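You operate a simulated robot arm through the tools that you are given. There is no shell and no other tool. Be economical: measure what you need, move in short steps, check, and stop when the job is done.

Carry out the task below with a simulated two-armed robot. There is one attempt and no reset: what you move stays moved.

Task
Mute and clear the power alarm, wait for READY, free the drawers, hang the blue-edged card on the grey plate.

Only the result counts: the job must be done as asked and must still hold three seconds after the hand-in. Knocking over, shifting, dropping, spilling or breaking anything else fails it.

Robot
Two 7-joint arms with two-finger parallel grippers on one trunk, on a base that drives. Base frame: it is fixed to the floor where the robot stands at the start and does not move with it; the origin is under the middle of the robot, x ahead of it, y to its left, z up. Readings come in mm, rad, newtons and seconds.
The left shoulder is at the start at [70, 163, 1320], the right one opposite. With the tool pointing down near the work surface each hand reaches from about 360 to 880 mm from the robot's upright axis, wherever it stands, measured 20 degrees to its own side. Places, roughly: done key of the incubator [500, -100, 1400]; incubator screen [500, 0, 1500]; lock slide [500, 0, 1300]; mute key of the incubator [500, -100, 1400]; peg of the grey peg plate [1200, 800, 800]. Payload 3.43 kg a hand.
The tool frame of a hand sits at the grasp point between the pads (the TCP): z along the fingers, y along the line on which they close. The tips reach 34 mm beyond it. Largest opening 128 mm; finger width 24, thickness 12; the body of the gripper, 48 by 130 mm, starts 96 mm behind the TCP.
Orientation is told as [roll, pitch, yaw] about the base's x, y, z axes, in that order, counted from this pose: with the fingers straight down and closing along the base's y, the tool's x points along the base's -x, its y along +y and its z along -z.

Tools
- The arms move only by the tool send_rows. It takes "left_commands", "right_commands" or both (then of equal length, played together; a hand with none holds still); each is a list of rows, each a list of 6 numbers: the shift along the tool's x, y, z in mm, then the turn, a rotation vector about the tool's x, y, z in rad. In form: [[dx, dy, dz, rx, ry, rz], ...]. A call has 1 to 20 rows; each row is the pose to reach, as a shift and turn from the pose commanded when the call began, along the tool's axes at that moment. "left_grip" and "right_grip" are, for a hand that has rows, the opening in per cent of the stroke, from 0 (shut) to 100 (fully open), set as the call begins (left out, the last holds). A row lasts 0.2 s, in which the tool goes at most 50 mm and 0.15 rad; a call with a longer step from one row to the next is refused whole, and so is a gripper value outside its range. Where a pose cannot be reached the arm comes as near as it can. A force on the tool above 40 N (or 10 N above the force at the start of the call, whichever is more), or a blocked arm, ends the call early, and 0.2 s more pass. The fingers move at their own pace (about 153 mm/s each) and stop on an object; they squeeze with about 36 N. The grip force told is the motor's: it shows also when the fingers shut on nothing. Time passes only in rows, and 0.2 s behind the last, so rows that repeat a pose let the fingers close. The reply holds the time, the measured pose of the TCP, the force on the tool along the base axes, the opening and the grip force, in the units named above and with some noise, with the torque about the TCP (base axes, N m) and any sound that the robot's microphone picked up.
- Cameras (640 x 400 px; columns grow to the right, rows downward): "scene" is now at [141.2, -28.4, 1573.5]; the picture's right is [-0.30, -0.95, 0.00], its down [-0.33, 0.10, -0.94] and it looks along [0.90, -0.29, -0.34] (base axes); focal length 214 px, centre (320, 200). "left" rides on the left gripper at [76, 11, -160] in its tool frame; the picture's right is [-0.15, 0.99, 0.00], its down [-0.88, -0.13, -0.46] and it looks along [-0.45, -0.07, 0.89] (tool axes); focal length 234 px, centre (320, 200). "right" rides on the right gripper at [76, -11, -160] in its tool frame; the picture's right is [0.15, 0.99, 0.00], its down [-0.88, 0.13, -0.46] and it looks along [-0.45, 0.07, 0.89] (tool axes); focal length 234 px, centre (320, 200). There is no depth. A picture from a camera that has moved, and an enlarged one, comes with that camera's place and axes in the base frame and with its lens.
- get_image(camera): a new picture of that camera. It takes no simulated time.
- raise_lower(by): slides the trunk up (or, below 0, down) by that many mm; the arms and the scene camera ride with it, the base frame stays. It gives what a move gives, with no picture.
- steer(legs): drives the robot by 1 to 6 legs, each [ahead, left, turn to the left] in mm, mm and rad, along the robot's own axes; the way and the turn of a leg run together, so that a leg with both is an arc; at most 1500 mm and 3.142 rad a leg. The arms and the cameras ride along, it lands a little off, and it stops where it bumps. It gives what a move gives.
- turn_head(pan, tilt): turns the head with the scene camera to pan (to the left, within 1.501 rad either way) and tilt (down, from -0.506 to 1.204), counted from straight ahead of the robot. It gives what a move gives.
- close_up(camera, box): a new picture of the part [left, top, right, bottom] of that camera's present view, enlarged. It takes no simulated time.
- finish_job(): hands the job in; it is judged then, once.

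Go step by step. Nothing tells you exact positions but the pictures and the camera data: compare them with the known pose of the tool, close in by small moves and look again before you grip or let go. The budget is 120 turns and 92 pictures, counting those below and the enlarged ones. Unless the task says otherwise, let go and move clear before handing in, and close with one line.

The tools are called after "Emit:" as a command line: name --argument value ..., lists and objects as JSON in quotes. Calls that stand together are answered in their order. send_rows: Moves the arms, as the interface text tells. Its arguments: {"type":"object","properties":{"left_commands":{"type":"array","items":{"type":"array","items":{"type":"number"}}},"left_grip":{"type":"number"},"right_commands":{"type":"array","items":{"type":"array","items":{"type":"number"}}},"right_grip":{"type":"number"}},"required":[]} The other tools are called the same way: raise_lower (by) slides the trunk up or down; steer (legs) drives the base; turn_head (pan, tilt) turns the head that bears the scene camera; get_image (camera) takes a picture; close_up (camera, box) takes an enlarged picture of a part of a camera's view; finish_job () hands the job in.

At the start:

```text
time: 0.0
left_tcp_pos: [344.9, 109.6, 1561.1]
left_orientation: [0.0, -0.002, -0.001]
left_wrist_force: [-0.1, 0.0, 0.0]
left_torque: [0.01, 0.02, 0.0]
left_gripper_width: 128.3
left_finger_force: 0.1
right_tcp_pos: [305.8, -191.2, 1536.9]
right_orientation: [0.003, 0.0, 0.0]
right_wrist_force: [-0.7, -0.6, 0.3]
right_torque: [0.01, -0.03, 0.01]
right_gripper_width: 128.4
right_finger_force: 0.0
trunk travel left (down, up): [-800.0, 140.0]
robot x, y, heading: [-1.9, 1.5, -0.004]
head pan, tilt: [-0.309, 0.347]
```

scene: 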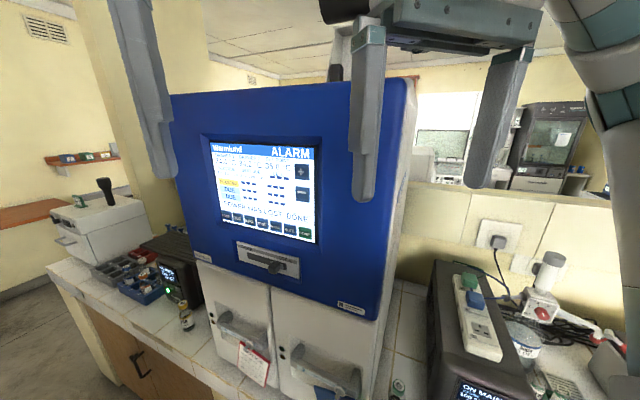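
right: 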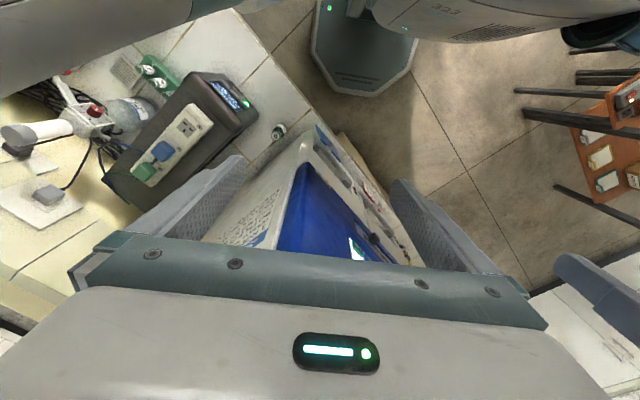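
left: 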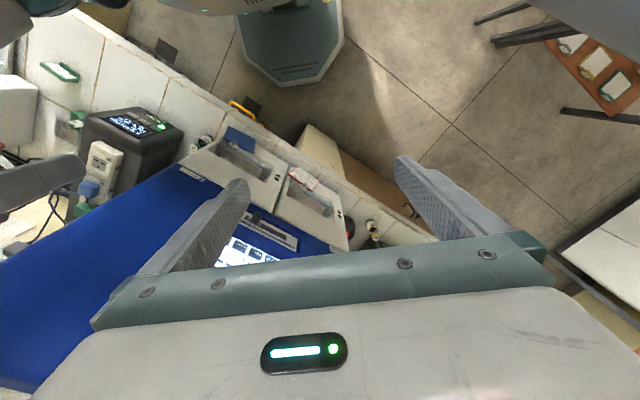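

I see a blue incubator with an ALARM screen, a lock slide below it, and two drawers. I'll enlarge the screen to read it.

Emit:
close_up --camera "scene" --box '[200, 130, 330, 250]'

Emit:
close_up --camera "scene" --box '[180, 230, 400, 400]'

Emit:
close_up --camera "scene" --box '[420, 210, 640, 400]'

```text
3.33 times, centred on (265, 190) of scene
camera zoom: at [141.2, -28.4, 1573.5], right [-0.3, -0.95, 0.0], down [-0.33, 0.1, -0.94], along [0.9, -0.29, -0.34], focal length 715 px, centre (503, 233)
```

zoom: 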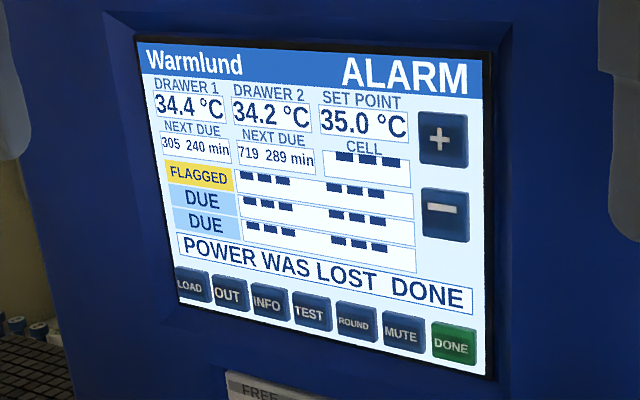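

```text
2.35 times, centred on (290, 315) of scene
camera zoom: at [141.2, -28.4, 1573.5], right [-0.3, -0.95, 0.0], down [-0.33, 0.1, -0.94], along [0.9, -0.29, -0.34], focal length 505 px, centre (391, -71)
```

zoom: 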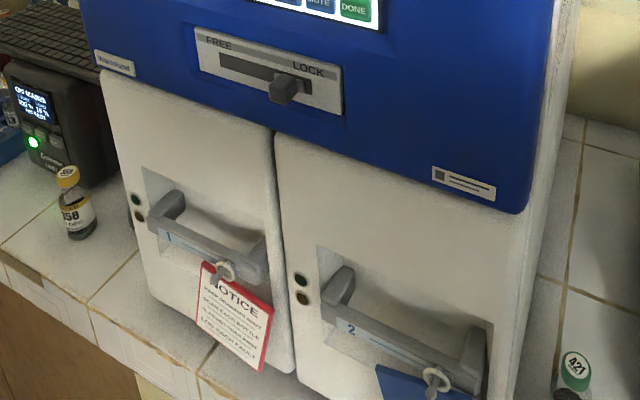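

```text
2.11 times, centred on (530, 305) of scene
camera zoom: at [141.2, -28.4, 1573.5], right [-0.3, -0.95, 0.0], down [-0.33, 0.1, -0.94], along [0.9, -0.29, -0.34], focal length 452 px, centre (-122, -21)
```

zoom: 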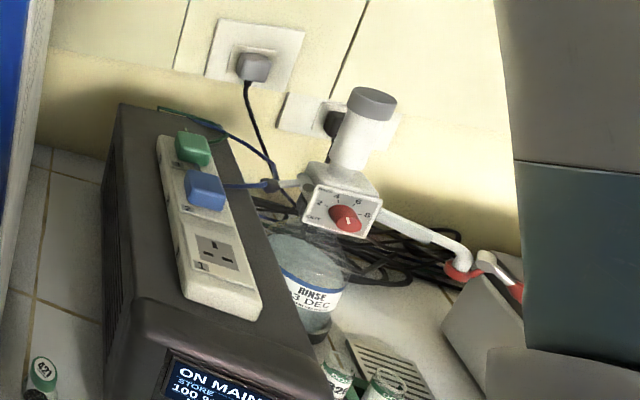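

MUTE and DONE sit on the bottom row of the screen, the slide is at LOCK, and a red card hangs on handle 1 with a blue one on handle 2. I'll look lower and then towards the grey plate.

Emit:
turn_head --pan -0.1 --tilt 0.9

Emit:
get_image --camera "scene"

Emit:
turn_head --pan 0.6 --tilt 0.5

Emit:
get_image --camera "scene"

```text
time: 1.0
left_tcp_pos: [345.1, 109.6, 1563.1]
left_orientation: [-0.001, -0.001, 0.0]
left_wrist_force: [-0.7, 0.4, 0.4]
left_torque: [0.02, -0.01, 0.03]
left_gripper_width: 128.0
left_finger_force: 0.1
right_tcp_pos: [306.1, -191.6, 1535.7]
right_orientation: [0.003, 0.0, 0.0]
right_wrist_force: [0.3, 0.7, 0.5]
right_torque: [0.01, 0.01, 0.0]
right_gripper_width: 128.1
right_finger_force: 0.1
trunk travel left (down, up): [-800.0, 140.0]
robot x, y, heading: [-2.9, 1.2, -0.002]
head pan, tilt: [-0.099, 0.901]
```

```text
85 pictures are left
camera scene: at [127.6, -7.7, 1525.8], right [-0.1, -0.99, 0.0], down [-0.78, 0.08, -0.62], along [0.62, -0.06, -0.78], focal length 214 px, centre (320, 200)
```

scene: 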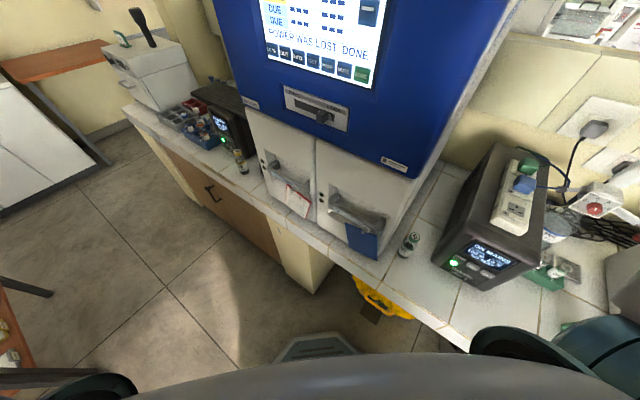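

```text
time: 2.0
left_tcp_pos: [343.4, 109.9, 1562.0]
left_orientation: [0.0, 0.0, 0.0]
left_wrist_force: [-0.4, 0.4, 0.3]
left_torque: [0.0, -0.03, -0.01]
left_gripper_width: 128.0
left_finger_force: 0.0
right_tcp_pos: [306.2, -191.9, 1536.9]
right_orientation: [0.0, 0.001, 0.001]
right_wrist_force: [-1.1, 0.7, 0.1]
right_torque: [-0.01, -0.05, 0.01]
right_gripper_width: 127.9
right_finger_force: 0.0
trunk travel left (down, up): [-800.0, 140.0]
robot x, y, heading: [0.4, -1.9, -0.002]
head pan, tilt: [0.6, 0.499]
```

```text
84 pictures are left
camera scene: at [127.6, 51.2, 1559.6], right [0.56, -0.83, 0.0], down [-0.4, -0.27, -0.88], along [0.72, 0.5, -0.48], focal length 214 px, centre (320, 200)
```

scene: 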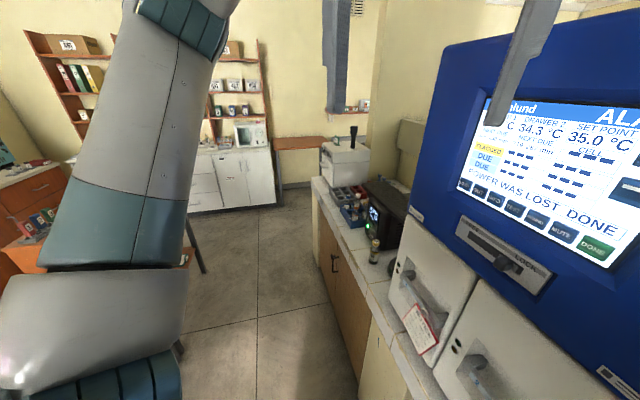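

Emit:
close_up --camera "scene" --box '[260, 110, 420, 220]'

Emit:
turn_head --pan 1.2 --tilt 0.5

Emit:
get_image --camera "scene"

```text
3.64 times, centred on (340, 165) of scene
camera zoom: at [127.6, 51.2, 1559.6], right [0.56, -0.83, 0.0], down [-0.4, -0.27, -0.88], along [0.72, 0.5, -0.48], focal length 780 px, centre (247, 327)
```

zoom: 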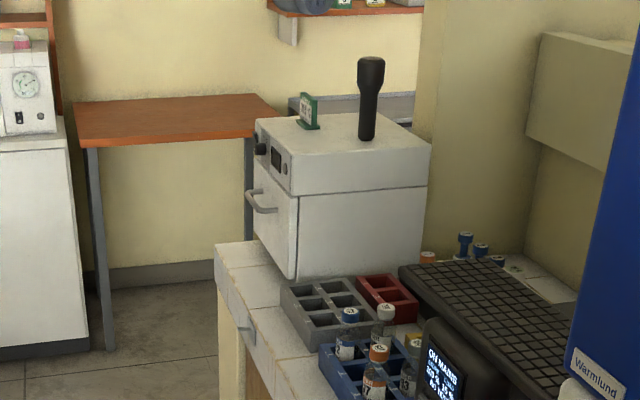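

```text
time: 3.0
left_tcp_pos: [343.4, 108.9, 1561.8]
left_orientation: [-0.001, 0.001, 0.0]
left_wrist_force: [-0.1, -0.4, -0.2]
left_torque: [0.02, -0.02, 0.01]
left_gripper_width: 127.9
left_finger_force: 0.1
right_tcp_pos: [305.6, -191.5, 1536.6]
right_orientation: [0.002, 0.0, 0.001]
right_wrist_force: [-0.7, -0.5, 0.5]
right_torque: [0.0, 0.02, -0.01]
right_gripper_width: 128.2
right_finger_force: 0.1
trunk travel left (down, up): [-800.0, 140.0]
robot x, y, heading: [-0.5, -0.1, 0.001]
head pan, tilt: [1.201, 0.499]
```

```text
82 pictures are left
camera scene: at [85.5, 84.6, 1559.6], right [0.93, -0.36, 0.0], down [-0.17, -0.45, -0.88], along [0.32, 0.82, -0.48], focal length 214 px, centre (320, 200)
```

scene: 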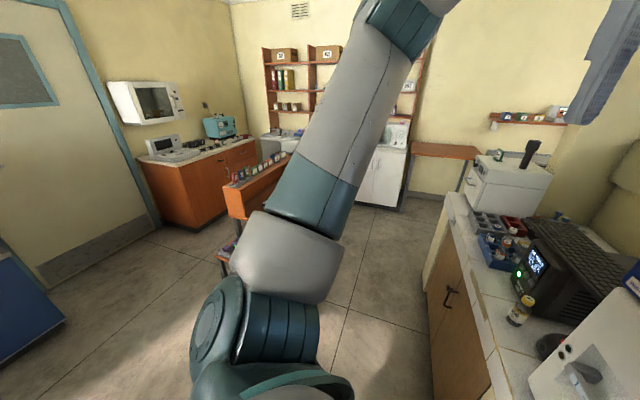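

Emit:
close_up --camera "scene" --box '[410, 170, 540, 270]'

Emit:
turn_head --pan -0.3 --tilt 0.35

```text
4.00 times, centred on (475, 220) of scene
camera zoom: at [85.5, 84.6, 1559.6], right [0.93, -0.36, 0.0], down [-0.17, -0.45, -0.88], along [0.32, 0.82, -0.48], focal length 858 px, centre (-300, 120)
```

zoom: 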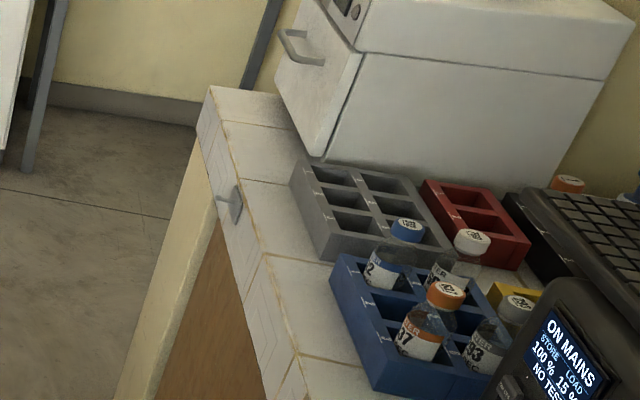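

```text
time: 4.6
left_tcp_pos: [343.4, 109.4, 1562.7]
left_orientation: [-0.001, -0.001, 0.0]
left_wrist_force: [-1.1, -0.1, -0.7]
left_torque: [-0.02, -0.04, -0.02]
left_gripper_width: 127.9
left_finger_force: 0.1
right_tcp_pos: [306.7, -192.1, 1537.3]
right_orientation: [0.002, 0.0, 0.001]
right_wrist_force: [-0.6, -0.1, -0.3]
right_torque: [0.05, 0.0, 0.03]
right_gripper_width: 127.9
right_finger_force: 0.0
trunk travel left (down, up): [-800.0, 140.0]
robot x, y, heading: [3.5, 1.3, 0.002]
head pan, tilt: [-0.3, 0.351]
```

The bench front and the incubator face look turned about 41° to the robot, with the inward direction near (0.75, -0.66). The grey plate is on the bench's front edge near (1230, 815, 815). I'll back off along the face normal, then turn to face it.

Emit:
steer --legs '[[-150, 132, 0], [0, 0, -0.72]]'

Emit:
turn_head --pan 0.2 --tilt 0.45

Emit:
get_image --camera "scene"

```text
time: 8.2
left_tcp_pos: [173.9, -14.9, 1561.5]
left_orientation: [-0.002, 0.0, -0.731]
left_wrist_force: [0.0, 1.2, 0.2]
left_torque: [-0.02, 0.04, 0.01]
left_gripper_width: 128.0
left_finger_force: 0.0
right_tcp_pos: [-55.7, -215.4, 1536.9]
right_orientation: [-0.001, 0.001, -0.734]
right_wrist_force: [-0.6, -0.1, -0.1]
right_torque: [-0.01, 0.05, 0.0]
right_gripper_width: 128.2
right_finger_force: 0.2
trunk travel left (down, up): [-800.0, 140.0]
robot x, y, heading: [-156.7, 131.9, -0.74]
head pan, tilt: [-0.3, 0.351]
```

```text
time: 9.1
left_tcp_pos: [173.2, -15.5, 1562.1]
left_orientation: [-0.003, -0.001, -0.731]
left_wrist_force: [0.1, 0.4, -0.4]
left_torque: [-0.01, -0.02, 0.0]
left_gripper_width: 127.9
left_finger_force: 0.1
right_tcp_pos: [-56.0, -213.9, 1537.0]
right_orientation: [0.002, -0.001, -0.734]
right_wrist_force: [-0.2, 0.0, 0.3]
right_torque: [0.01, 0.02, -0.02]
right_gripper_width: 127.8
right_finger_force: 0.0
trunk travel left (down, up): [-800.0, 140.0]
robot x, y, heading: [-157.7, 131.9, -0.732]
head pan, tilt: [0.201, 0.45]
```

```text
80 pictures are left
camera scene: at [-37.4, 52.0, 1564.1], right [-0.51, -0.86, 0.0], down [-0.37, 0.22, -0.9], along [0.78, -0.46, -0.44], focal length 214 px, centre (320, 200)
```

scene: 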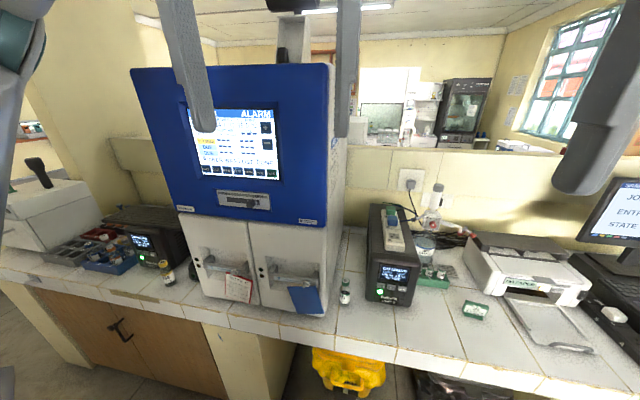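

I'm facing the bench now. DONE is near (448, -102, 1398) and MUTE should be about 30 mm to its left. I'll bring the closed left hand level, pointing at the panel with about 70 mm of clearance.

Emit:
send_rows --left_commands '[[-13, 12, 14, 0, -0.131, 0], [-26, 24, 27, 0, -0.262, 0], [-40, 37, 41, 0, -0.393, 0], [-53, 49, 55, 0, -0.524, 0], [-66, 61, 68, 0, -0.654, 0], [-79, 73, 82, 0, -0.785, 0], [-92, 86, 96, 0, -0.916, 0], [-105, 98, 109, 0, -1.047, 0], [-119, 110, 123, 0, -1.178, 0], [-132, 122, 137, 0, -1.309, 0], [-145, 135, 150, 0, -1.44, 0], [-158, 147, 164, 0, -1.571, 0]]' --left_grip 0

Emit:
get_image --camera "scene"

Emit:
get_image --camera "left"

```text
time: 11.7
left_tcp_pos: [459.8, -63.7, 1446.4]
left_orientation: [0.373, -1.571, -1.107]
left_wrist_force: [-4.7, 0.0, -2.8]
left_torque: [0.07, 0.01, -0.12]
left_gripper_width: 0.0
left_finger_force: 32.5
left hand out of reach, approached as far as the arm can: row 9, 10, 11, 12
right_tcp_pos: [-56.8, -213.8, 1537.4]
right_orientation: [0.0, -0.001, -0.733]
right_wrist_force: [-0.3, 0.7, -0.5]
right_torque: [0.02, -0.01, 0.03]
right_gripper_width: 127.9
right_finger_force: 0.0
trunk travel left (down, up): [-800.0, 140.0]
robot x, y, heading: [-156.8, 130.3, -0.729]
head pan, tilt: [0.201, 0.45]
heard: click
```

```text
79 pictures are left
camera scene: at [-36.9, 53.4, 1564.2], right [-0.51, -0.86, 0.0], down [-0.38, 0.22, -0.9], along [0.78, -0.46, -0.44], focal length 214 px, centre (320, 200)
```

scene: 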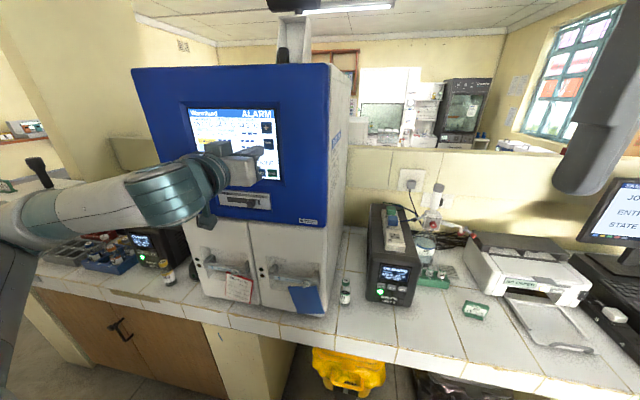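

```text
78 pictures are left
camera left: at [348.4, 51.8, 1370.1], right [0.66, 0.73, 0.15], down [-0.42, 0.21, 0.88], along [0.62, -0.65, 0.45], focal length 234 px, centre (320, 200)
```

left: 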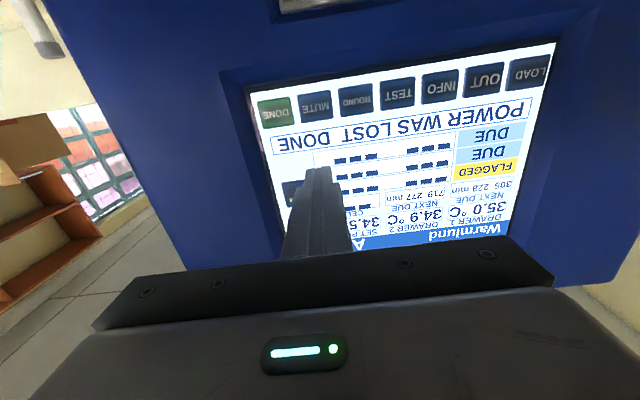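

The hand pointed at the panel but ended further forward and higher than commanded, since it can't fold that close in. I'll back the base off and look again.

Emit:
steer --legs '[[-140, 0, 0]]'

Emit:
get_image --camera "left"

Emit:
get_image --camera "scene"

```text
time: 13.1
left_tcp_pos: [360.4, 27.3, 1445.3]
left_orientation: [-0.286, -1.568, -0.446]
left_wrist_force: [0.6, -0.1, -0.6]
left_torque: [0.01, 0.02, 0.0]
left_gripper_width: 0.0
left_finger_force: 32.8
right_tcp_pos: [-158.3, -123.8, 1536.2]
right_orientation: [0.002, 0.002, -0.732]
right_wrist_force: [1.2, -0.2, -0.2]
right_torque: [0.01, 0.01, 0.02]
right_gripper_width: 128.0
right_finger_force: 0.1
trunk travel left (down, up): [-800.0, 140.0]
robot x, y, heading: [-260.6, 224.8, -0.729]
head pan, tilt: [0.201, 0.45]
```

```text
77 pictures are left
camera left: at [247.3, 142.0, 1370.2], right [0.66, 0.74, 0.15], down [-0.42, 0.21, 0.88], along [0.62, -0.64, 0.45], focal length 234 px, centre (320, 200)
```

left: 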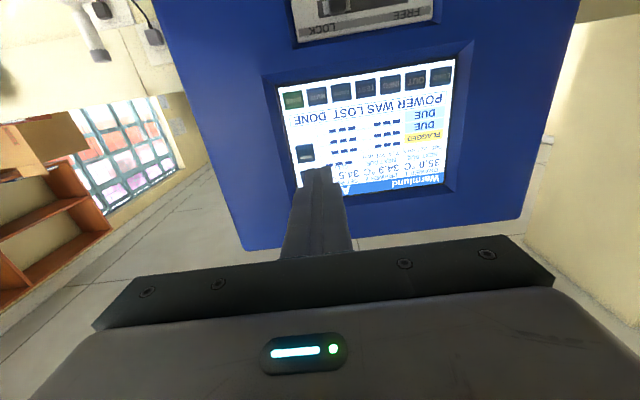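

```text
76 pictures are left
camera scene: at [-138.0, 142.9, 1563.8], right [-0.51, -0.86, 0.0], down [-0.38, 0.22, -0.9], along [0.78, -0.46, -0.44], focal length 214 px, centre (320, 200)
```

scene: 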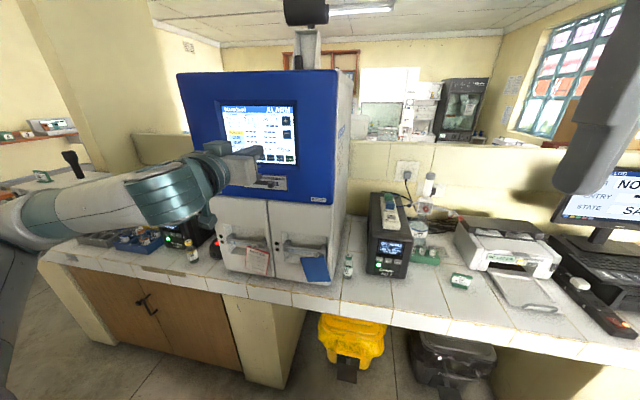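

Emit:
send_rows --left_commands '[[20, 1, 0, 0, 0, 0], [40, 2, 0, 0, 0, 0], [59, 3, 0, 0, 0, 0], [59, 3, 40, 0, 0, 0], [59, 3, 80, 0, 0, 0], [59, 3, 110, 0, 0, 0], [59, 3, 110, 0, 0, 0]]' --left_grip 0

Emit:
get_image --camera "left"

Emit:
close_up --camera "scene" --box '[190, 90, 320, 200]'

```text
time: 14.7
left_tcp_pos: [454.0, 18.8, 1372.7]
left_orientation: [0.216, -1.564, -0.945]
left_wrist_force: [1.1, 1.8, 0.3]
left_torque: [0.02, -0.01, -0.14]
left_gripper_width: 0.0
left_finger_force: 32.8
left hand out of reach, approached as far as the arm can: row 1, 2, 3, 4, 5, 6, 7
right_tcp_pos: [-155.3, -126.3, 1535.3]
right_orientation: [0.003, 0.005, -0.733]
right_wrist_force: [0.9, -0.4, -0.3]
right_torque: [0.09, 0.06, 0.0]
right_gripper_width: 127.9
right_finger_force: 0.1
trunk travel left (down, up): [-800.0, 140.0]
robot x, y, heading: [-257.0, 225.6, -0.729]
head pan, tilt: [0.201, 0.45]
```

```text
75 pictures are left
camera left: at [341.5, 135.0, 1297.9], right [0.66, 0.74, 0.15], down [-0.42, 0.2, 0.88], along [0.62, -0.65, 0.45], focal length 234 px, centre (320, 200)
```

left: 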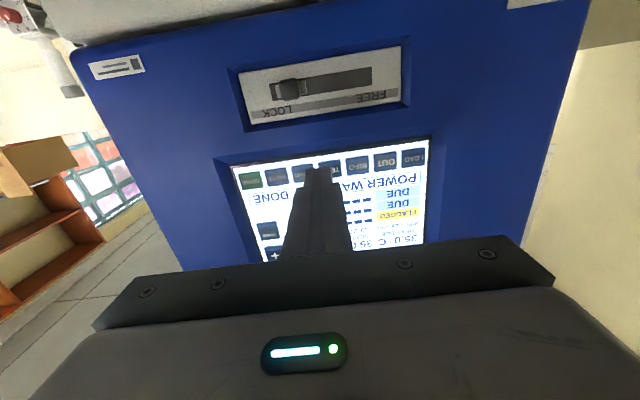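

```text
3.64 times, centred on (255, 145) of scene
camera zoom: at [-136.6, 140.5, 1563.5], right [-0.51, -0.86, 0.0], down [-0.38, 0.22, -0.9], along [0.78, -0.45, -0.44], focal length 780 px, centre (556, 400)
```

zoom: 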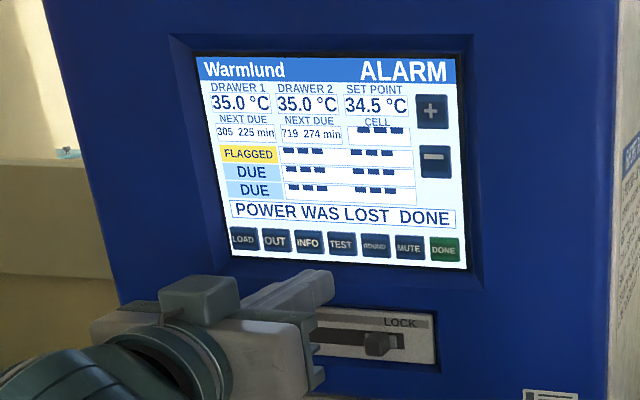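

A first-move "click" seems to have pressed "−": the set point now reads 34.5, where it was 35.0, so I'll have to press "+" to restore it. First I'll get the hand back to a reachable commanded pose.

Emit:
send_rows --left_commands '[[-20, 3, 20, 0, 0, 0], [-35, 6, 40, 0, 0, 0], [-47, 9, 60, 0, 0, 0], [-47, 9, 60, 0, 0, 0], [-47, 9, 60, 0, 0, 0]]'

```text
time: 15.8
left_tcp_pos: [501.2, -12.5, 1421.9]
left_orientation: [-0.541, -1.57, -0.189]
left_wrist_force: [-0.2, 0.3, 0.5]
left_torque: [0.03, 0.01, 0.02]
left_gripper_width: 0.0
left_finger_force: 33.5
right_tcp_pos: [-158.7, -123.2, 1535.4]
right_orientation: [0.003, 0.001, -0.733]
right_wrist_force: [-0.2, 0.0, 0.7]
right_torque: [0.04, 0.0, 0.02]
right_gripper_width: 128.0
right_finger_force: 0.0
trunk travel left (down, up): [-800.0, 140.0]
robot x, y, heading: [-258.5, 221.5, -0.732]
head pan, tilt: [0.201, 0.45]
```

Deltas are measured from the reached pose. The arm is too folded here, so I'll back off another 150 mm and then shift to MUTE.

Emit:
steer --legs '[[-150, 0, 0]]'

Emit:
send_rows --left_commands '[[12, -20, 20, 0, 0, 0], [24, -40, 40, 0, 0, 0], [36, -60, 60, 0, 0, 0], [36, -60, 90, 0, 0, 0], [36, -60, 90, 0, 0, 0]]'

Emit:
get_image --camera "left"

```text
time: 17.2
left_tcp_pos: [393.9, 82.0, 1419.3]
left_orientation: [-0.274, -1.567, -0.457]
left_wrist_force: [0.6, 0.0, -0.6]
left_torque: [0.02, -0.01, 0.01]
left_gripper_width: 0.0
left_finger_force: 33.3
right_tcp_pos: [-266.0, -27.1, 1535.4]
right_orientation: [0.001, 0.003, -0.73]
right_wrist_force: [-0.8, -0.5, 0.8]
right_torque: [0.01, 0.02, -0.03]
right_gripper_width: 127.8
right_finger_force: 0.1
trunk travel left (down, up): [-800.0, 140.0]
robot x, y, heading: [-365.9, 323.4, -0.738]
head pan, tilt: [0.201, 0.45]
```

```text
time: 18.4
left_tcp_pos: [392.7, 57.3, 1410.7]
left_orientation: [-0.283, -1.568, -0.448]
left_wrist_force: [-0.4, -0.1, 0.3]
left_torque: [-0.01, -0.03, -0.02]
left_gripper_width: 0.1
left_finger_force: 33.3
left hand out of reach, approached as far as the arm can: row 2, 3, 4, 5
right_tcp_pos: [-268.4, -24.6, 1536.0]
right_orientation: [0.002, 0.002, -0.732]
right_wrist_force: [0.1, -0.1, 1.1]
right_torque: [0.01, -0.03, -0.01]
right_gripper_width: 127.9
right_finger_force: 0.0
trunk travel left (down, up): [-800.0, 140.0]
robot x, y, heading: [-368.2, 325.7, -0.729]
head pan, tilt: [0.201, 0.45]
```

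```text
73 pictures are left
camera left: at [280.5, 173.4, 1335.5], right [0.66, 0.74, 0.15], down [-0.42, 0.21, 0.88], along [0.62, -0.65, 0.45], focal length 234 px, centre (320, 200)
```

left: 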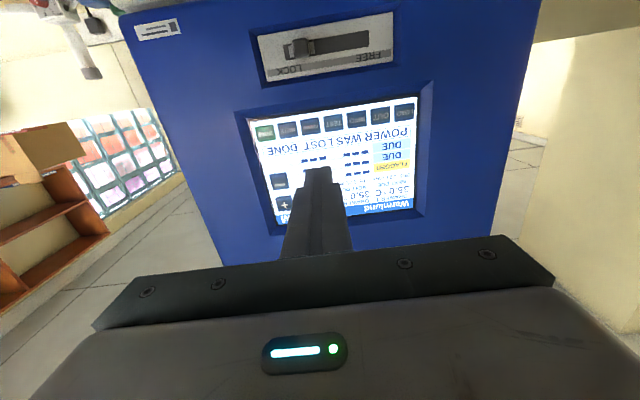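

The arm is near a limit going right and down, so I'll use the base and trunk for that: shift right, lower the trunk and keep the arm relatively further left and up.

Emit:
raise_lower --by -70

Emit:
steer --legs '[[0, -90, 0]]'

Emit:
send_rows --left_commands '[[-15, 15, 20, 0, 0, 0], [-30, 30, 40, 0, 0, 0], [-42, 44, 60, 0, 0, 0], [-42, 44, 70, 0, 0, 0], [-42, 44, 70, 0, 0, 0]]'

Emit:
get_image --camera "left"

```text
time: 19.5
left_tcp_pos: [391.5, 58.9, 1341.0]
left_orientation: [-0.283, -1.568, -0.451]
left_wrist_force: [0.6, -0.1, -0.4]
left_torque: [-0.01, 0.02, -0.02]
left_gripper_width: 0.1
left_finger_force: 32.8
right_tcp_pos: [-267.4, -23.8, 1466.6]
right_orientation: [0.002, 0.001, -0.731]
right_wrist_force: [-0.6, 0.3, -0.4]
right_torque: [0.03, 0.0, 0.04]
right_gripper_width: 127.9
right_finger_force: 0.1
trunk travel left (down, up): [-730.0, 210.0]
robot x, y, heading: [-366.1, 320.1, -0.732]
head pan, tilt: [0.201, 0.45]
```

```text
time: 20.6
left_tcp_pos: [335.2, -7.2, 1339.8]
left_orientation: [-0.592, -1.566, -0.137]
left_wrist_force: [-0.1, 0.3, 0.5]
left_torque: [-0.02, -0.02, -0.07]
left_gripper_width: 0.0
left_finger_force: 33.1
right_tcp_pos: [-325.9, -90.1, 1465.8]
right_orientation: [0.0, 0.002, -0.731]
right_wrist_force: [0.2, 0.4, -0.4]
right_torque: [0.03, 0.01, 0.02]
right_gripper_width: 127.9
right_finger_force: 0.1
trunk travel left (down, up): [-730.0, 210.0]
robot x, y, heading: [-426.6, 255.6, -0.73]
head pan, tilt: [0.201, 0.45]
```

```text
time: 21.8
left_tcp_pos: [416.5, -21.2, 1382.0]
left_orientation: [-0.168, -1.567, -0.563]
left_wrist_force: [0.4, 1.1, 0.5]
left_torque: [-0.01, -0.07, -0.01]
left_gripper_width: 0.1
left_finger_force: 33.2
right_tcp_pos: [-327.2, -90.7, 1466.6]
right_orientation: [0.002, 0.001, -0.731]
right_wrist_force: [-0.1, 0.4, 1.5]
right_torque: [0.02, 0.01, 0.03]
right_gripper_width: 128.1
right_finger_force: 0.1
trunk travel left (down, up): [-730.0, 210.0]
robot x, y, heading: [-428.6, 259.6, -0.729]
head pan, tilt: [0.201, 0.45]
```

```text
72 pictures are left
camera left: at [302.6, 94.5, 1307.6], right [0.66, 0.74, 0.15], down [-0.42, 0.21, 0.88], along [0.62, -0.64, 0.45], focal length 234 px, centre (320, 200)
```

left: 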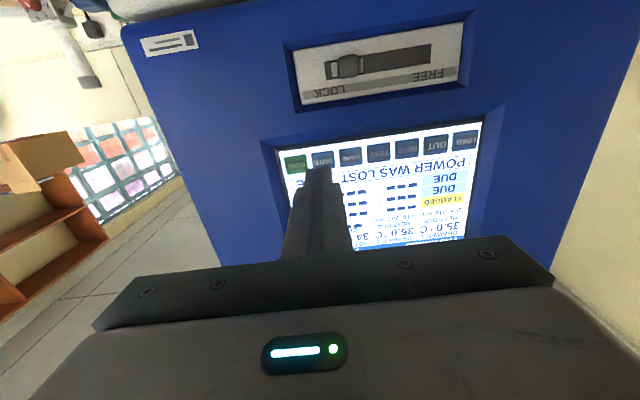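

The tip is lined up with MUTE (u≈257, z≈1385). I'll press forward slowly and withdraw.

Emit:
send_rows --left_commands '[[-3, 1, 30, 0, 0, 0], [-3, 1, 50, 0, 0, 0], [-3, 1, 56, 0, 0, 0], [-3, 1, 60, 0, 0, 0], [-3, 1, 63, 0, 0, 0], [-3, 1, 63, 0, 0, 0], [-3, 1, 40, 0, 0, 0]]'

Emit:
get_image --camera "left"

```text
time: 23.4
left_tcp_pos: [445.4, -45.1, 1385.6]
left_orientation: [-0.629, -1.568, -0.099]
left_wrist_force: [0.1, -0.2, 0.4]
left_torque: [0.03, 0.02, 0.0]
left_gripper_width: 0.2
left_finger_force: 33.1
right_tcp_pos: [-328.3, -90.2, 1468.2]
right_orientation: [0.0, 0.001, -0.731]
right_wrist_force: [0.1, 0.3, 0.3]
right_torque: [-0.06, -0.04, 0.01]
right_gripper_width: 128.3
right_finger_force: 0.0
trunk travel left (down, up): [-730.0, 210.0]
robot x, y, heading: [-426.1, 255.0, -0.731]
head pan, tilt: [0.201, 0.45]
heard: click
```

```text
71 pictures are left
camera left: at [333.1, 69.2, 1310.9], right [0.66, 0.74, 0.14], down [-0.42, 0.21, 0.88], along [0.62, -0.64, 0.45], focal length 234 px, centre (320, 200)
```

left: 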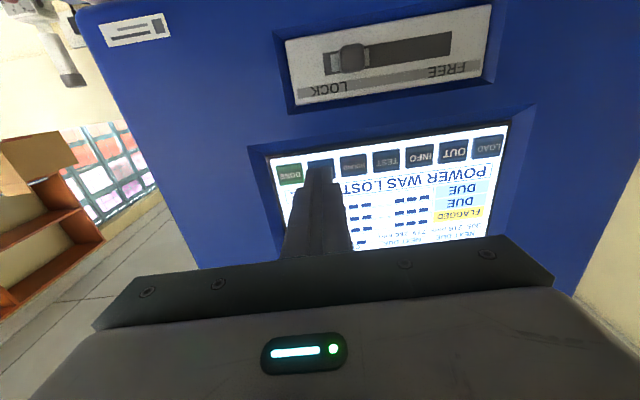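

Emit:
close_up --camera "scene" --box '[170, 60, 350, 200]'

```text
2.86 times, centred on (260, 130) of scene
camera zoom: at [-308.8, 177.0, 1494.2], right [-0.51, -0.86, 0.0], down [-0.38, 0.22, -0.9], along [0.78, -0.46, -0.43], focal length 613 px, centre (491, 400)
```

zoom: 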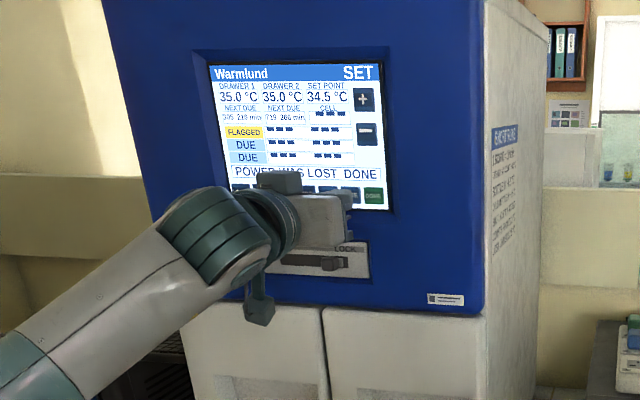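

MUTE worked: the header changed from ALARM to SET. I'll restore the set point by going to "+", about 109 mm up and 27 mm right, with the tip clear of the panel.

Emit:
send_rows --left_commands '[[0, 0, -30, 0, 0, 0], [0, -15, -40, 0, 0, 0], [0, -28, -40, 0, 0, 0], [0, -28, -40, 0, 0, 0]]'

Emit:
raise_lower --by 109

Emit:
get_image --camera "left"

Emit:
close_up --camera "scene" --box '[170, 60, 350, 200]'

```text
time: 24.4
left_tcp_pos: [397.2, -40.3, 1385.1]
left_orientation: [-0.39, -1.566, -0.339]
left_wrist_force: [-0.5, -0.4, 0.7]
left_torque: [0.05, -0.01, -0.03]
left_gripper_width: 0.0
left_finger_force: 32.8
right_tcp_pos: [-327.5, -89.5, 1465.8]
right_orientation: [-0.001, -0.001, -0.731]
right_wrist_force: [-0.2, 0.0, -0.2]
right_torque: [-0.04, 0.0, 0.01]
right_gripper_width: 128.0
right_finger_force: 0.0
trunk travel left (down, up): [-730.0, 210.0]
robot x, y, heading: [-428.8, 256.4, -0.73]
head pan, tilt: [0.201, 0.45]
```

```text
time: 25.8
left_tcp_pos: [397.9, -41.2, 1494.0]
left_orientation: [-0.192, -1.567, -0.538]
left_wrist_force: [-0.7, 0.1, 0.1]
left_torque: [-0.03, 0.04, 0.01]
left_gripper_width: 0.2
left_finger_force: 32.7
right_tcp_pos: [-327.4, -90.7, 1574.6]
right_orientation: [0.003, 0.002, -0.732]
right_wrist_force: [-0.1, -0.5, 0.1]
right_torque: [-0.02, 0.03, 0.04]
right_gripper_width: 128.0
right_finger_force: 0.1
trunk travel left (down, up): [-839.0, 101.0]
robot x, y, heading: [-426.1, 257.8, -0.729]
head pan, tilt: [0.201, 0.45]
```

```text
69 pictures are left
camera left: at [285.7, 73.3, 1418.8], right [0.66, 0.74, 0.15], down [-0.42, 0.21, 0.88], along [0.62, -0.64, 0.45], focal length 234 px, centre (320, 200)
```

left: 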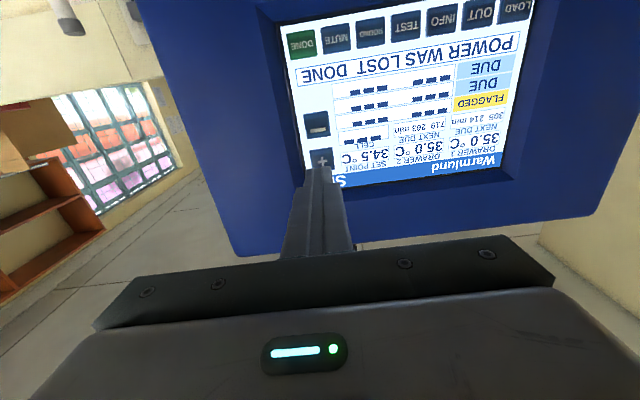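

```text
2.86 times, centred on (260, 130) of scene
camera zoom: at [-308.3, 175.5, 1603.0], right [-0.5, -0.86, 0.0], down [-0.38, 0.22, -0.9], along [0.78, -0.45, -0.44], focal length 613 px, centre (491, 400)
```

zoom: 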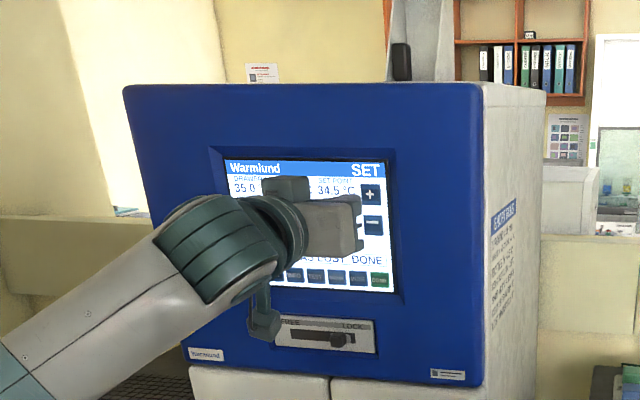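

Emit:
send_rows --left_commands '[[-4, 2, 30, 0, 0, 0], [-4, 2, 50, 0, 0, 0], [-4, 2, 57, 0, 0, 0], [-4, 2, 61, 0, 0, 0], [-4, 2, 64, 0, 0, 0], [-4, 2, 40, 0, 0, 0], [-4, 2, 0, 0, 0, 0]]'

Emit:
close_up --camera "left" --box '[270, 0, 550, 200]'

Emit:
close_up --camera "scene" --box '[220, 95, 320, 170]'

```text
time: 27.4
left_tcp_pos: [397.9, -37.5, 1501.1]
left_orientation: [-1.059, -1.568, 0.328]
left_wrist_force: [-0.8, 0.5, -0.1]
left_torque: [0.02, 0.0, -0.02]
left_gripper_width: 0.2
left_finger_force: 33.1
right_tcp_pos: [-329.1, -89.6, 1575.8]
right_orientation: [0.001, -0.002, -0.731]
right_wrist_force: [0.2, 0.2, 0.7]
right_torque: [-0.02, -0.01, -0.01]
right_gripper_width: 128.1
right_finger_force: 0.0
trunk travel left (down, up): [-839.0, 101.0]
robot x, y, heading: [-425.8, 254.2, -0.734]
head pan, tilt: [0.201, 0.45]
heard: click
```

```text
2.00 times, centred on (410, 100) of left
camera zoom: at [285.0, 77.7, 1425.1], right [0.66, 0.74, 0.14], down [-0.42, 0.21, 0.88], along [0.62, -0.64, 0.45], focal length 468 px, centre (140, 400)
```

zoom: 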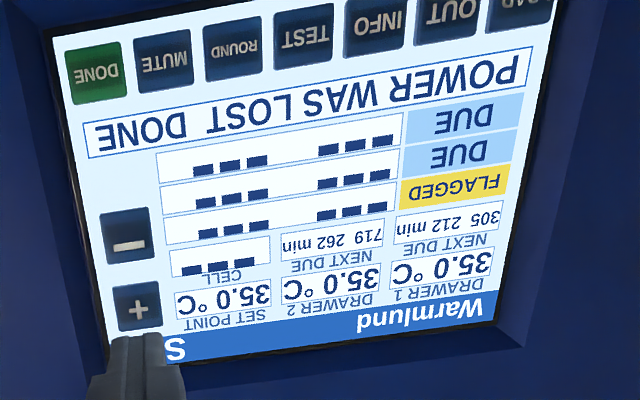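

```text
5.33 times, centred on (270, 132) of scene
camera zoom: at [-309.8, 178.4, 1603.4], right [-0.51, -0.86, 0.0], down [-0.37, 0.22, -0.9], along [0.78, -0.46, -0.43], focal length 1144 px, centre (587, 560)
```

zoom: 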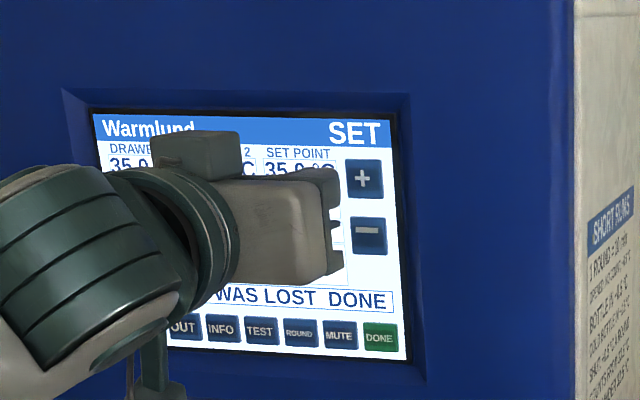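

The set point is back at 35.0. Next is DONE: trunk down 115 mm and 6 mm to the right.

Emit:
raise_lower --by -115

Emit:
get_image --camera "left"

```text
time: 28.9
left_tcp_pos: [398.8, -40.2, 1384.2]
left_orientation: [-0.206, -1.567, -0.523]
left_wrist_force: [0.3, 0.2, 0.0]
left_torque: [-0.01, 0.01, -0.01]
left_gripper_width: 0.0
left_finger_force: 33.1
right_tcp_pos: [-327.2, -89.8, 1460.8]
right_orientation: [0.004, 0.002, -0.732]
right_wrist_force: [0.0, 0.8, 0.6]
right_torque: [-0.01, 0.01, 0.02]
right_gripper_width: 128.1
right_finger_force: 0.1
trunk travel left (down, up): [-724.0, 216.0]
robot x, y, heading: [-427.0, 256.8, -0.727]
head pan, tilt: [0.201, 0.45]
```

```text
65 pictures are left
camera left: at [286.4, 75.4, 1309.1], right [0.66, 0.74, 0.15], down [-0.42, 0.21, 0.88], along [0.62, -0.64, 0.45], focal length 234 px, centre (320, 200)
```

left: 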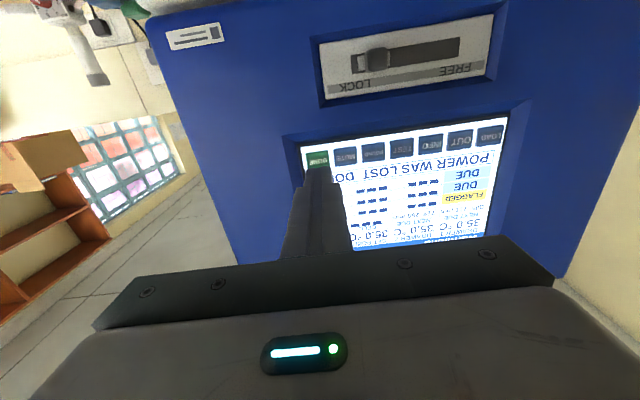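

Emit:
send_rows --left_commands '[[-2, -2, 30, 0, 0, 0], [-2, -2, 50, 0, 0, 0], [-2, -2, 57, 0, 0, 0], [-2, -2, 61, 0, 0, 0], [-2, -2, 64, 0, 0, 0], [-2, -2, 40, 0, 0, 0], [-2, -2, 0, 0, 0, 0]]'

Emit:
close_up --camera "scene" --box '[220, 60, 320, 135]'

```text
time: 30.5
left_tcp_pos: [398.7, -40.8, 1385.6]
left_orientation: [-1.049, -1.569, 0.318]
left_wrist_force: [0.1, 0.5, -0.1]
left_torque: [0.01, -0.02, -0.03]
left_gripper_width: 0.1
left_finger_force: 32.6
right_tcp_pos: [-327.7, -89.4, 1461.0]
right_orientation: [0.002, -0.001, -0.729]
right_wrist_force: [-0.6, 1.1, -0.1]
right_torque: [-0.02, -0.04, 0.01]
right_gripper_width: 128.1
right_finger_force: 0.1
trunk travel left (down, up): [-724.0, 216.0]
robot x, y, heading: [-426.4, 254.2, -0.729]
head pan, tilt: [0.201, 0.45]
heard: click
```

```text
5.33 times, centred on (270, 98) of scene
camera zoom: at [-309.4, 178.0, 1488.3], right [-0.51, -0.86, 0.0], down [-0.38, 0.22, -0.9], along [0.78, -0.46, -0.43], focal length 1144 px, centre (587, 747)
```

zoom: 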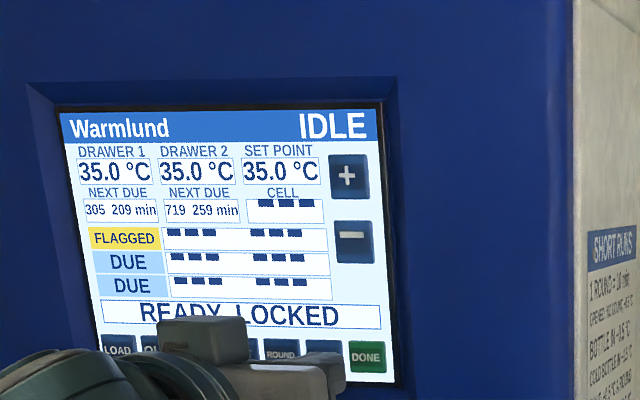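

The screen reads IDLE, READY LOCKED, so the alarm is cleared. Now the lock slide: I'll enlarge the knob.

Emit:
close_up --camera "left" --box '[300, 0, 520, 140]'

Emit:
close_up --camera "scene" --box '[200, 120, 340, 200]'

```text
2.86 times, centred on (410, 70) of left
camera zoom: at [285.8, 73.8, 1310.6], right [0.66, 0.74, 0.14], down [-0.42, 0.21, 0.88], along [0.62, -0.64, 0.45], focal length 669 px, centre (63, 571)
```

zoom: 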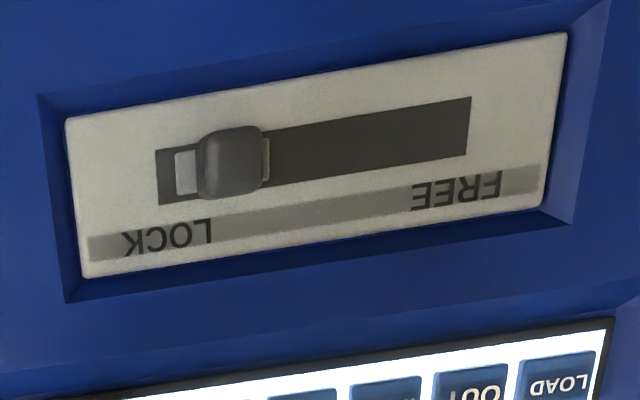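

```text
4.57 times, centred on (270, 160) of scene
camera zoom: at [-309.4, 178.0, 1488.3], right [-0.51, -0.86, 0.0], down [-0.38, 0.22, -0.9], along [0.78, -0.46, -0.43], focal length 980 px, centre (549, 383)
```

zoom: 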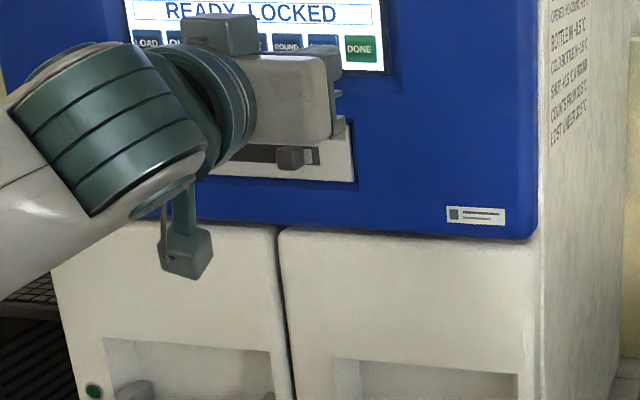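

The knob is near u≈291, z≈1301. I'll go in with closed fingers on its right side and push it left, so trunk down 85 and hand left about 32.

Emit:
raise_lower --by -85

Emit:
send_rows --left_commands '[[0, 15, 0, 0, 0, 0], [0, 30, 10, 0, 0, 0], [0, 32, 20, 0, 0, 0], [0, 32, 20, 0, 0, 0]]'

Emit:
get_image --camera "left"

Emit:
close_up --camera "scene" --box '[200, 60, 340, 160]'

```text
time: 31.7
left_tcp_pos: [399.3, -42.7, 1300.9]
left_orientation: [-0.283, -1.567, -0.45]
left_wrist_force: [-0.5, -0.5, 0.4]
left_torque: [0.01, -0.03, 0.02]
left_gripper_width: 0.1
left_finger_force: 33.2
right_tcp_pos: [-327.8, -91.9, 1375.8]
right_orientation: [0.002, -0.001, -0.73]
right_wrist_force: [0.0, -0.4, 0.6]
right_torque: [-0.01, -0.02, 0.02]
right_gripper_width: 128.0
right_finger_force: 0.0
trunk travel left (down, up): [-639.0, 301.0]
robot x, y, heading: [-427.2, 256.3, -0.731]
head pan, tilt: [0.201, 0.45]
```

```text
time: 32.7
left_tcp_pos: [434.1, -32.1, 1300.4]
left_orientation: [-0.359, -1.569, -0.372]
left_wrist_force: [-0.2, 0.6, -0.9]
left_torque: [0.01, 0.03, -0.02]
left_gripper_width: 0.0
left_finger_force: 32.7
right_tcp_pos: [-328.6, -91.5, 1375.8]
right_orientation: [0.001, 0.001, -0.73]
right_wrist_force: [0.0, 0.2, 0.2]
right_torque: [0.0, 0.02, 0.0]
right_gripper_width: 127.9
right_finger_force: 0.1
trunk travel left (down, up): [-639.0, 301.0]
robot x, y, heading: [-428.7, 256.3, -0.73]
head pan, tilt: [0.201, 0.45]
```

```text
61 pictures are left
camera left: at [322.9, 83.8, 1225.7], right [0.66, 0.74, 0.15], down [-0.42, 0.21, 0.88], along [0.62, -0.64, 0.45], focal length 234 px, centre (320, 200)
```

left: 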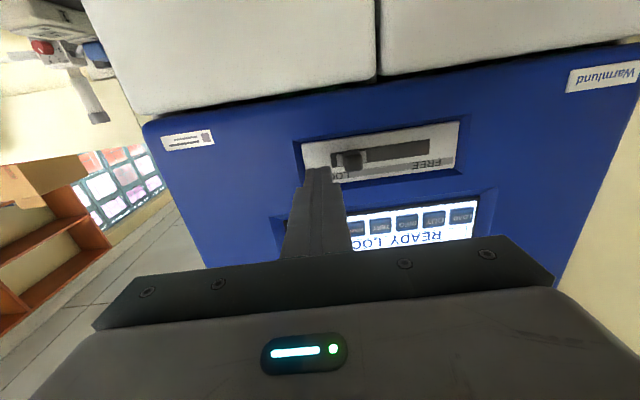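

```text
4.00 times, centred on (270, 110) of scene
camera zoom: at [-308.5, 176.3, 1403.1], right [-0.5, -0.86, 0.0], down [-0.38, 0.22, -0.9], along [0.78, -0.45, -0.44], focal length 858 px, centre (520, 560)
```

zoom: 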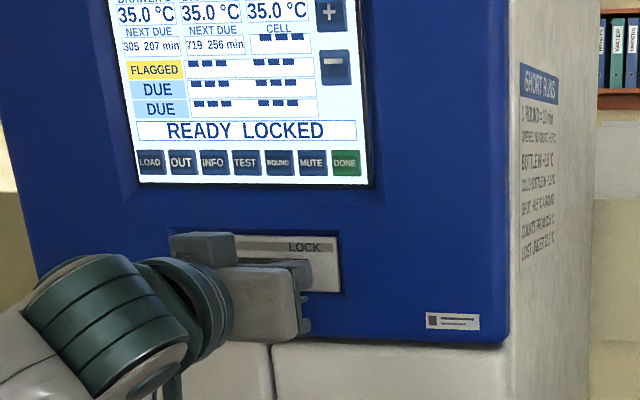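

Emit:
send_rows --left_commands '[[0, 0, 15, 0, 0, 0], [0, 0, 25, 0, 0, 0], [0, 0, 30, 0, 0, 0], [0, 0, 33, 0, 0, 0], [0, 6, 33, 0, 0, 0], [0, 14, 33, 0, 0, 0], [0, 24, 33, 0, 0, 0], [0, 34, 33, 0, 0, 0], [0, 44, 33, 0, 0, 0]]'

Emit:
get_image --camera "left"

```text
time: 34.7
left_tcp_pos: [488.9, -22.1, 1300.5]
left_orientation: [-0.31, -1.567, -0.421]
left_wrist_force: [-0.5, -0.2, -0.1]
left_torque: [0.0, -0.01, 0.01]
left_gripper_width: 0.0
left_finger_force: 33.5
right_tcp_pos: [-327.4, -91.9, 1375.3]
right_orientation: [0.001, 0.002, -0.731]
right_wrist_force: [0.2, 0.6, 0.2]
right_torque: [-0.02, -0.02, -0.01]
right_gripper_width: 128.1
right_finger_force: 0.2
trunk travel left (down, up): [-639.0, 301.0]
robot x, y, heading: [-424.3, 257.3, -0.725]
head pan, tilt: [0.201, 0.45]
```

```text
59 pictures are left
camera left: at [377.0, 93.8, 1225.2], right [0.66, 0.74, 0.15], down [-0.42, 0.21, 0.88], along [0.62, -0.64, 0.45], focal length 234 px, centre (320, 200)
```

left: 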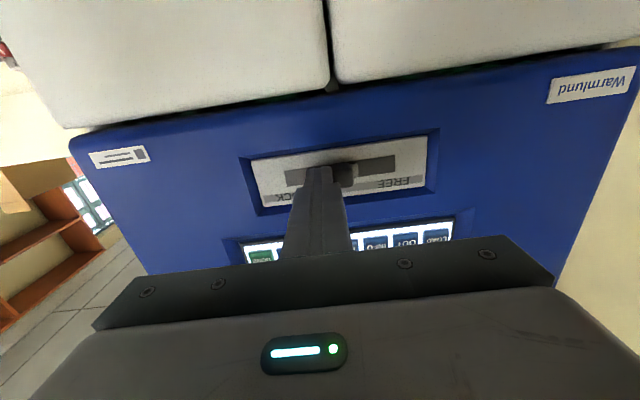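

Emit:
send_rows --left_commands '[[0, 8, 0, 0, 0, 0], [0, 16, 0, 0, 0, 0], [0, 22, 0, 0, 0, 0], [0, 27, 0, 0, 0, 0], [0, 31, 0, 0, 0, 0], [0, 35, 0, 0, 0, 0], [0, 38, 0, 0, 0, 0]]'

Emit:
get_image --camera "left"

Emit:
close_up --camera "scene" --box '[200, 60, 340, 160]'

```text
time: 36.3
left_tcp_pos: [509.2, -0.6, 1301.1]
left_orientation: [0.581, -1.568, -1.319]
left_wrist_force: [-18.1, -8.3, -5.2]
left_torque: [0.01, 0.12, -0.35]
left_gripper_width: 0.3
left_finger_force: 32.5
right_tcp_pos: [-331.5, -94.4, 1376.0]
right_orientation: [0.003, 0.001, -0.731]
right_wrist_force: [-0.8, -0.6, 0.0]
right_torque: [0.01, 0.04, 0.0]
right_gripper_width: 127.8
right_finger_force: 0.1
trunk travel left (down, up): [-639.0, 301.0]
robot x, y, heading: [-428.0, 257.1, -0.732]
head pan, tilt: [0.201, 0.45]
```

```text
58 pictures are left
camera left: at [398.0, 116.5, 1225.4], right [0.66, 0.73, 0.15], down [-0.42, 0.21, 0.88], along [0.61, -0.65, 0.45], focal length 234 px, centre (320, 200)
```

left: 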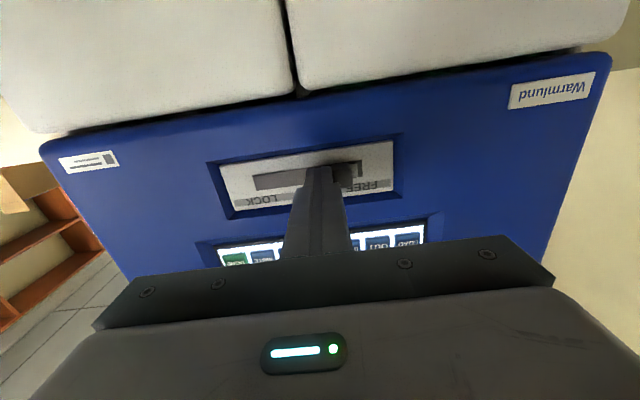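

```text
4.00 times, centred on (270, 110) of scene
camera zoom: at [-312.0, 173.4, 1403.1], right [-0.51, -0.86, 0.0], down [-0.37, 0.22, -0.9], along [0.78, -0.45, -0.43], focal length 858 px, centre (520, 560)
```

zoom: 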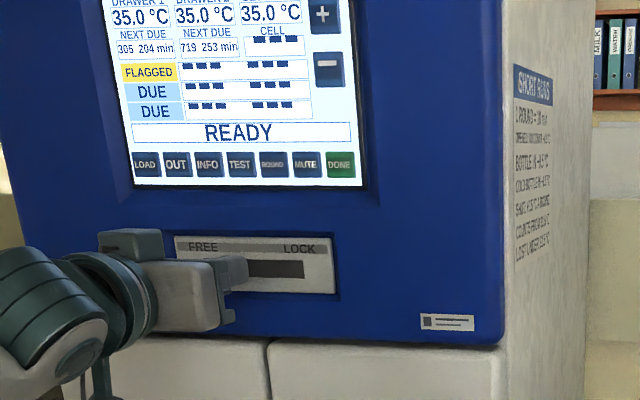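

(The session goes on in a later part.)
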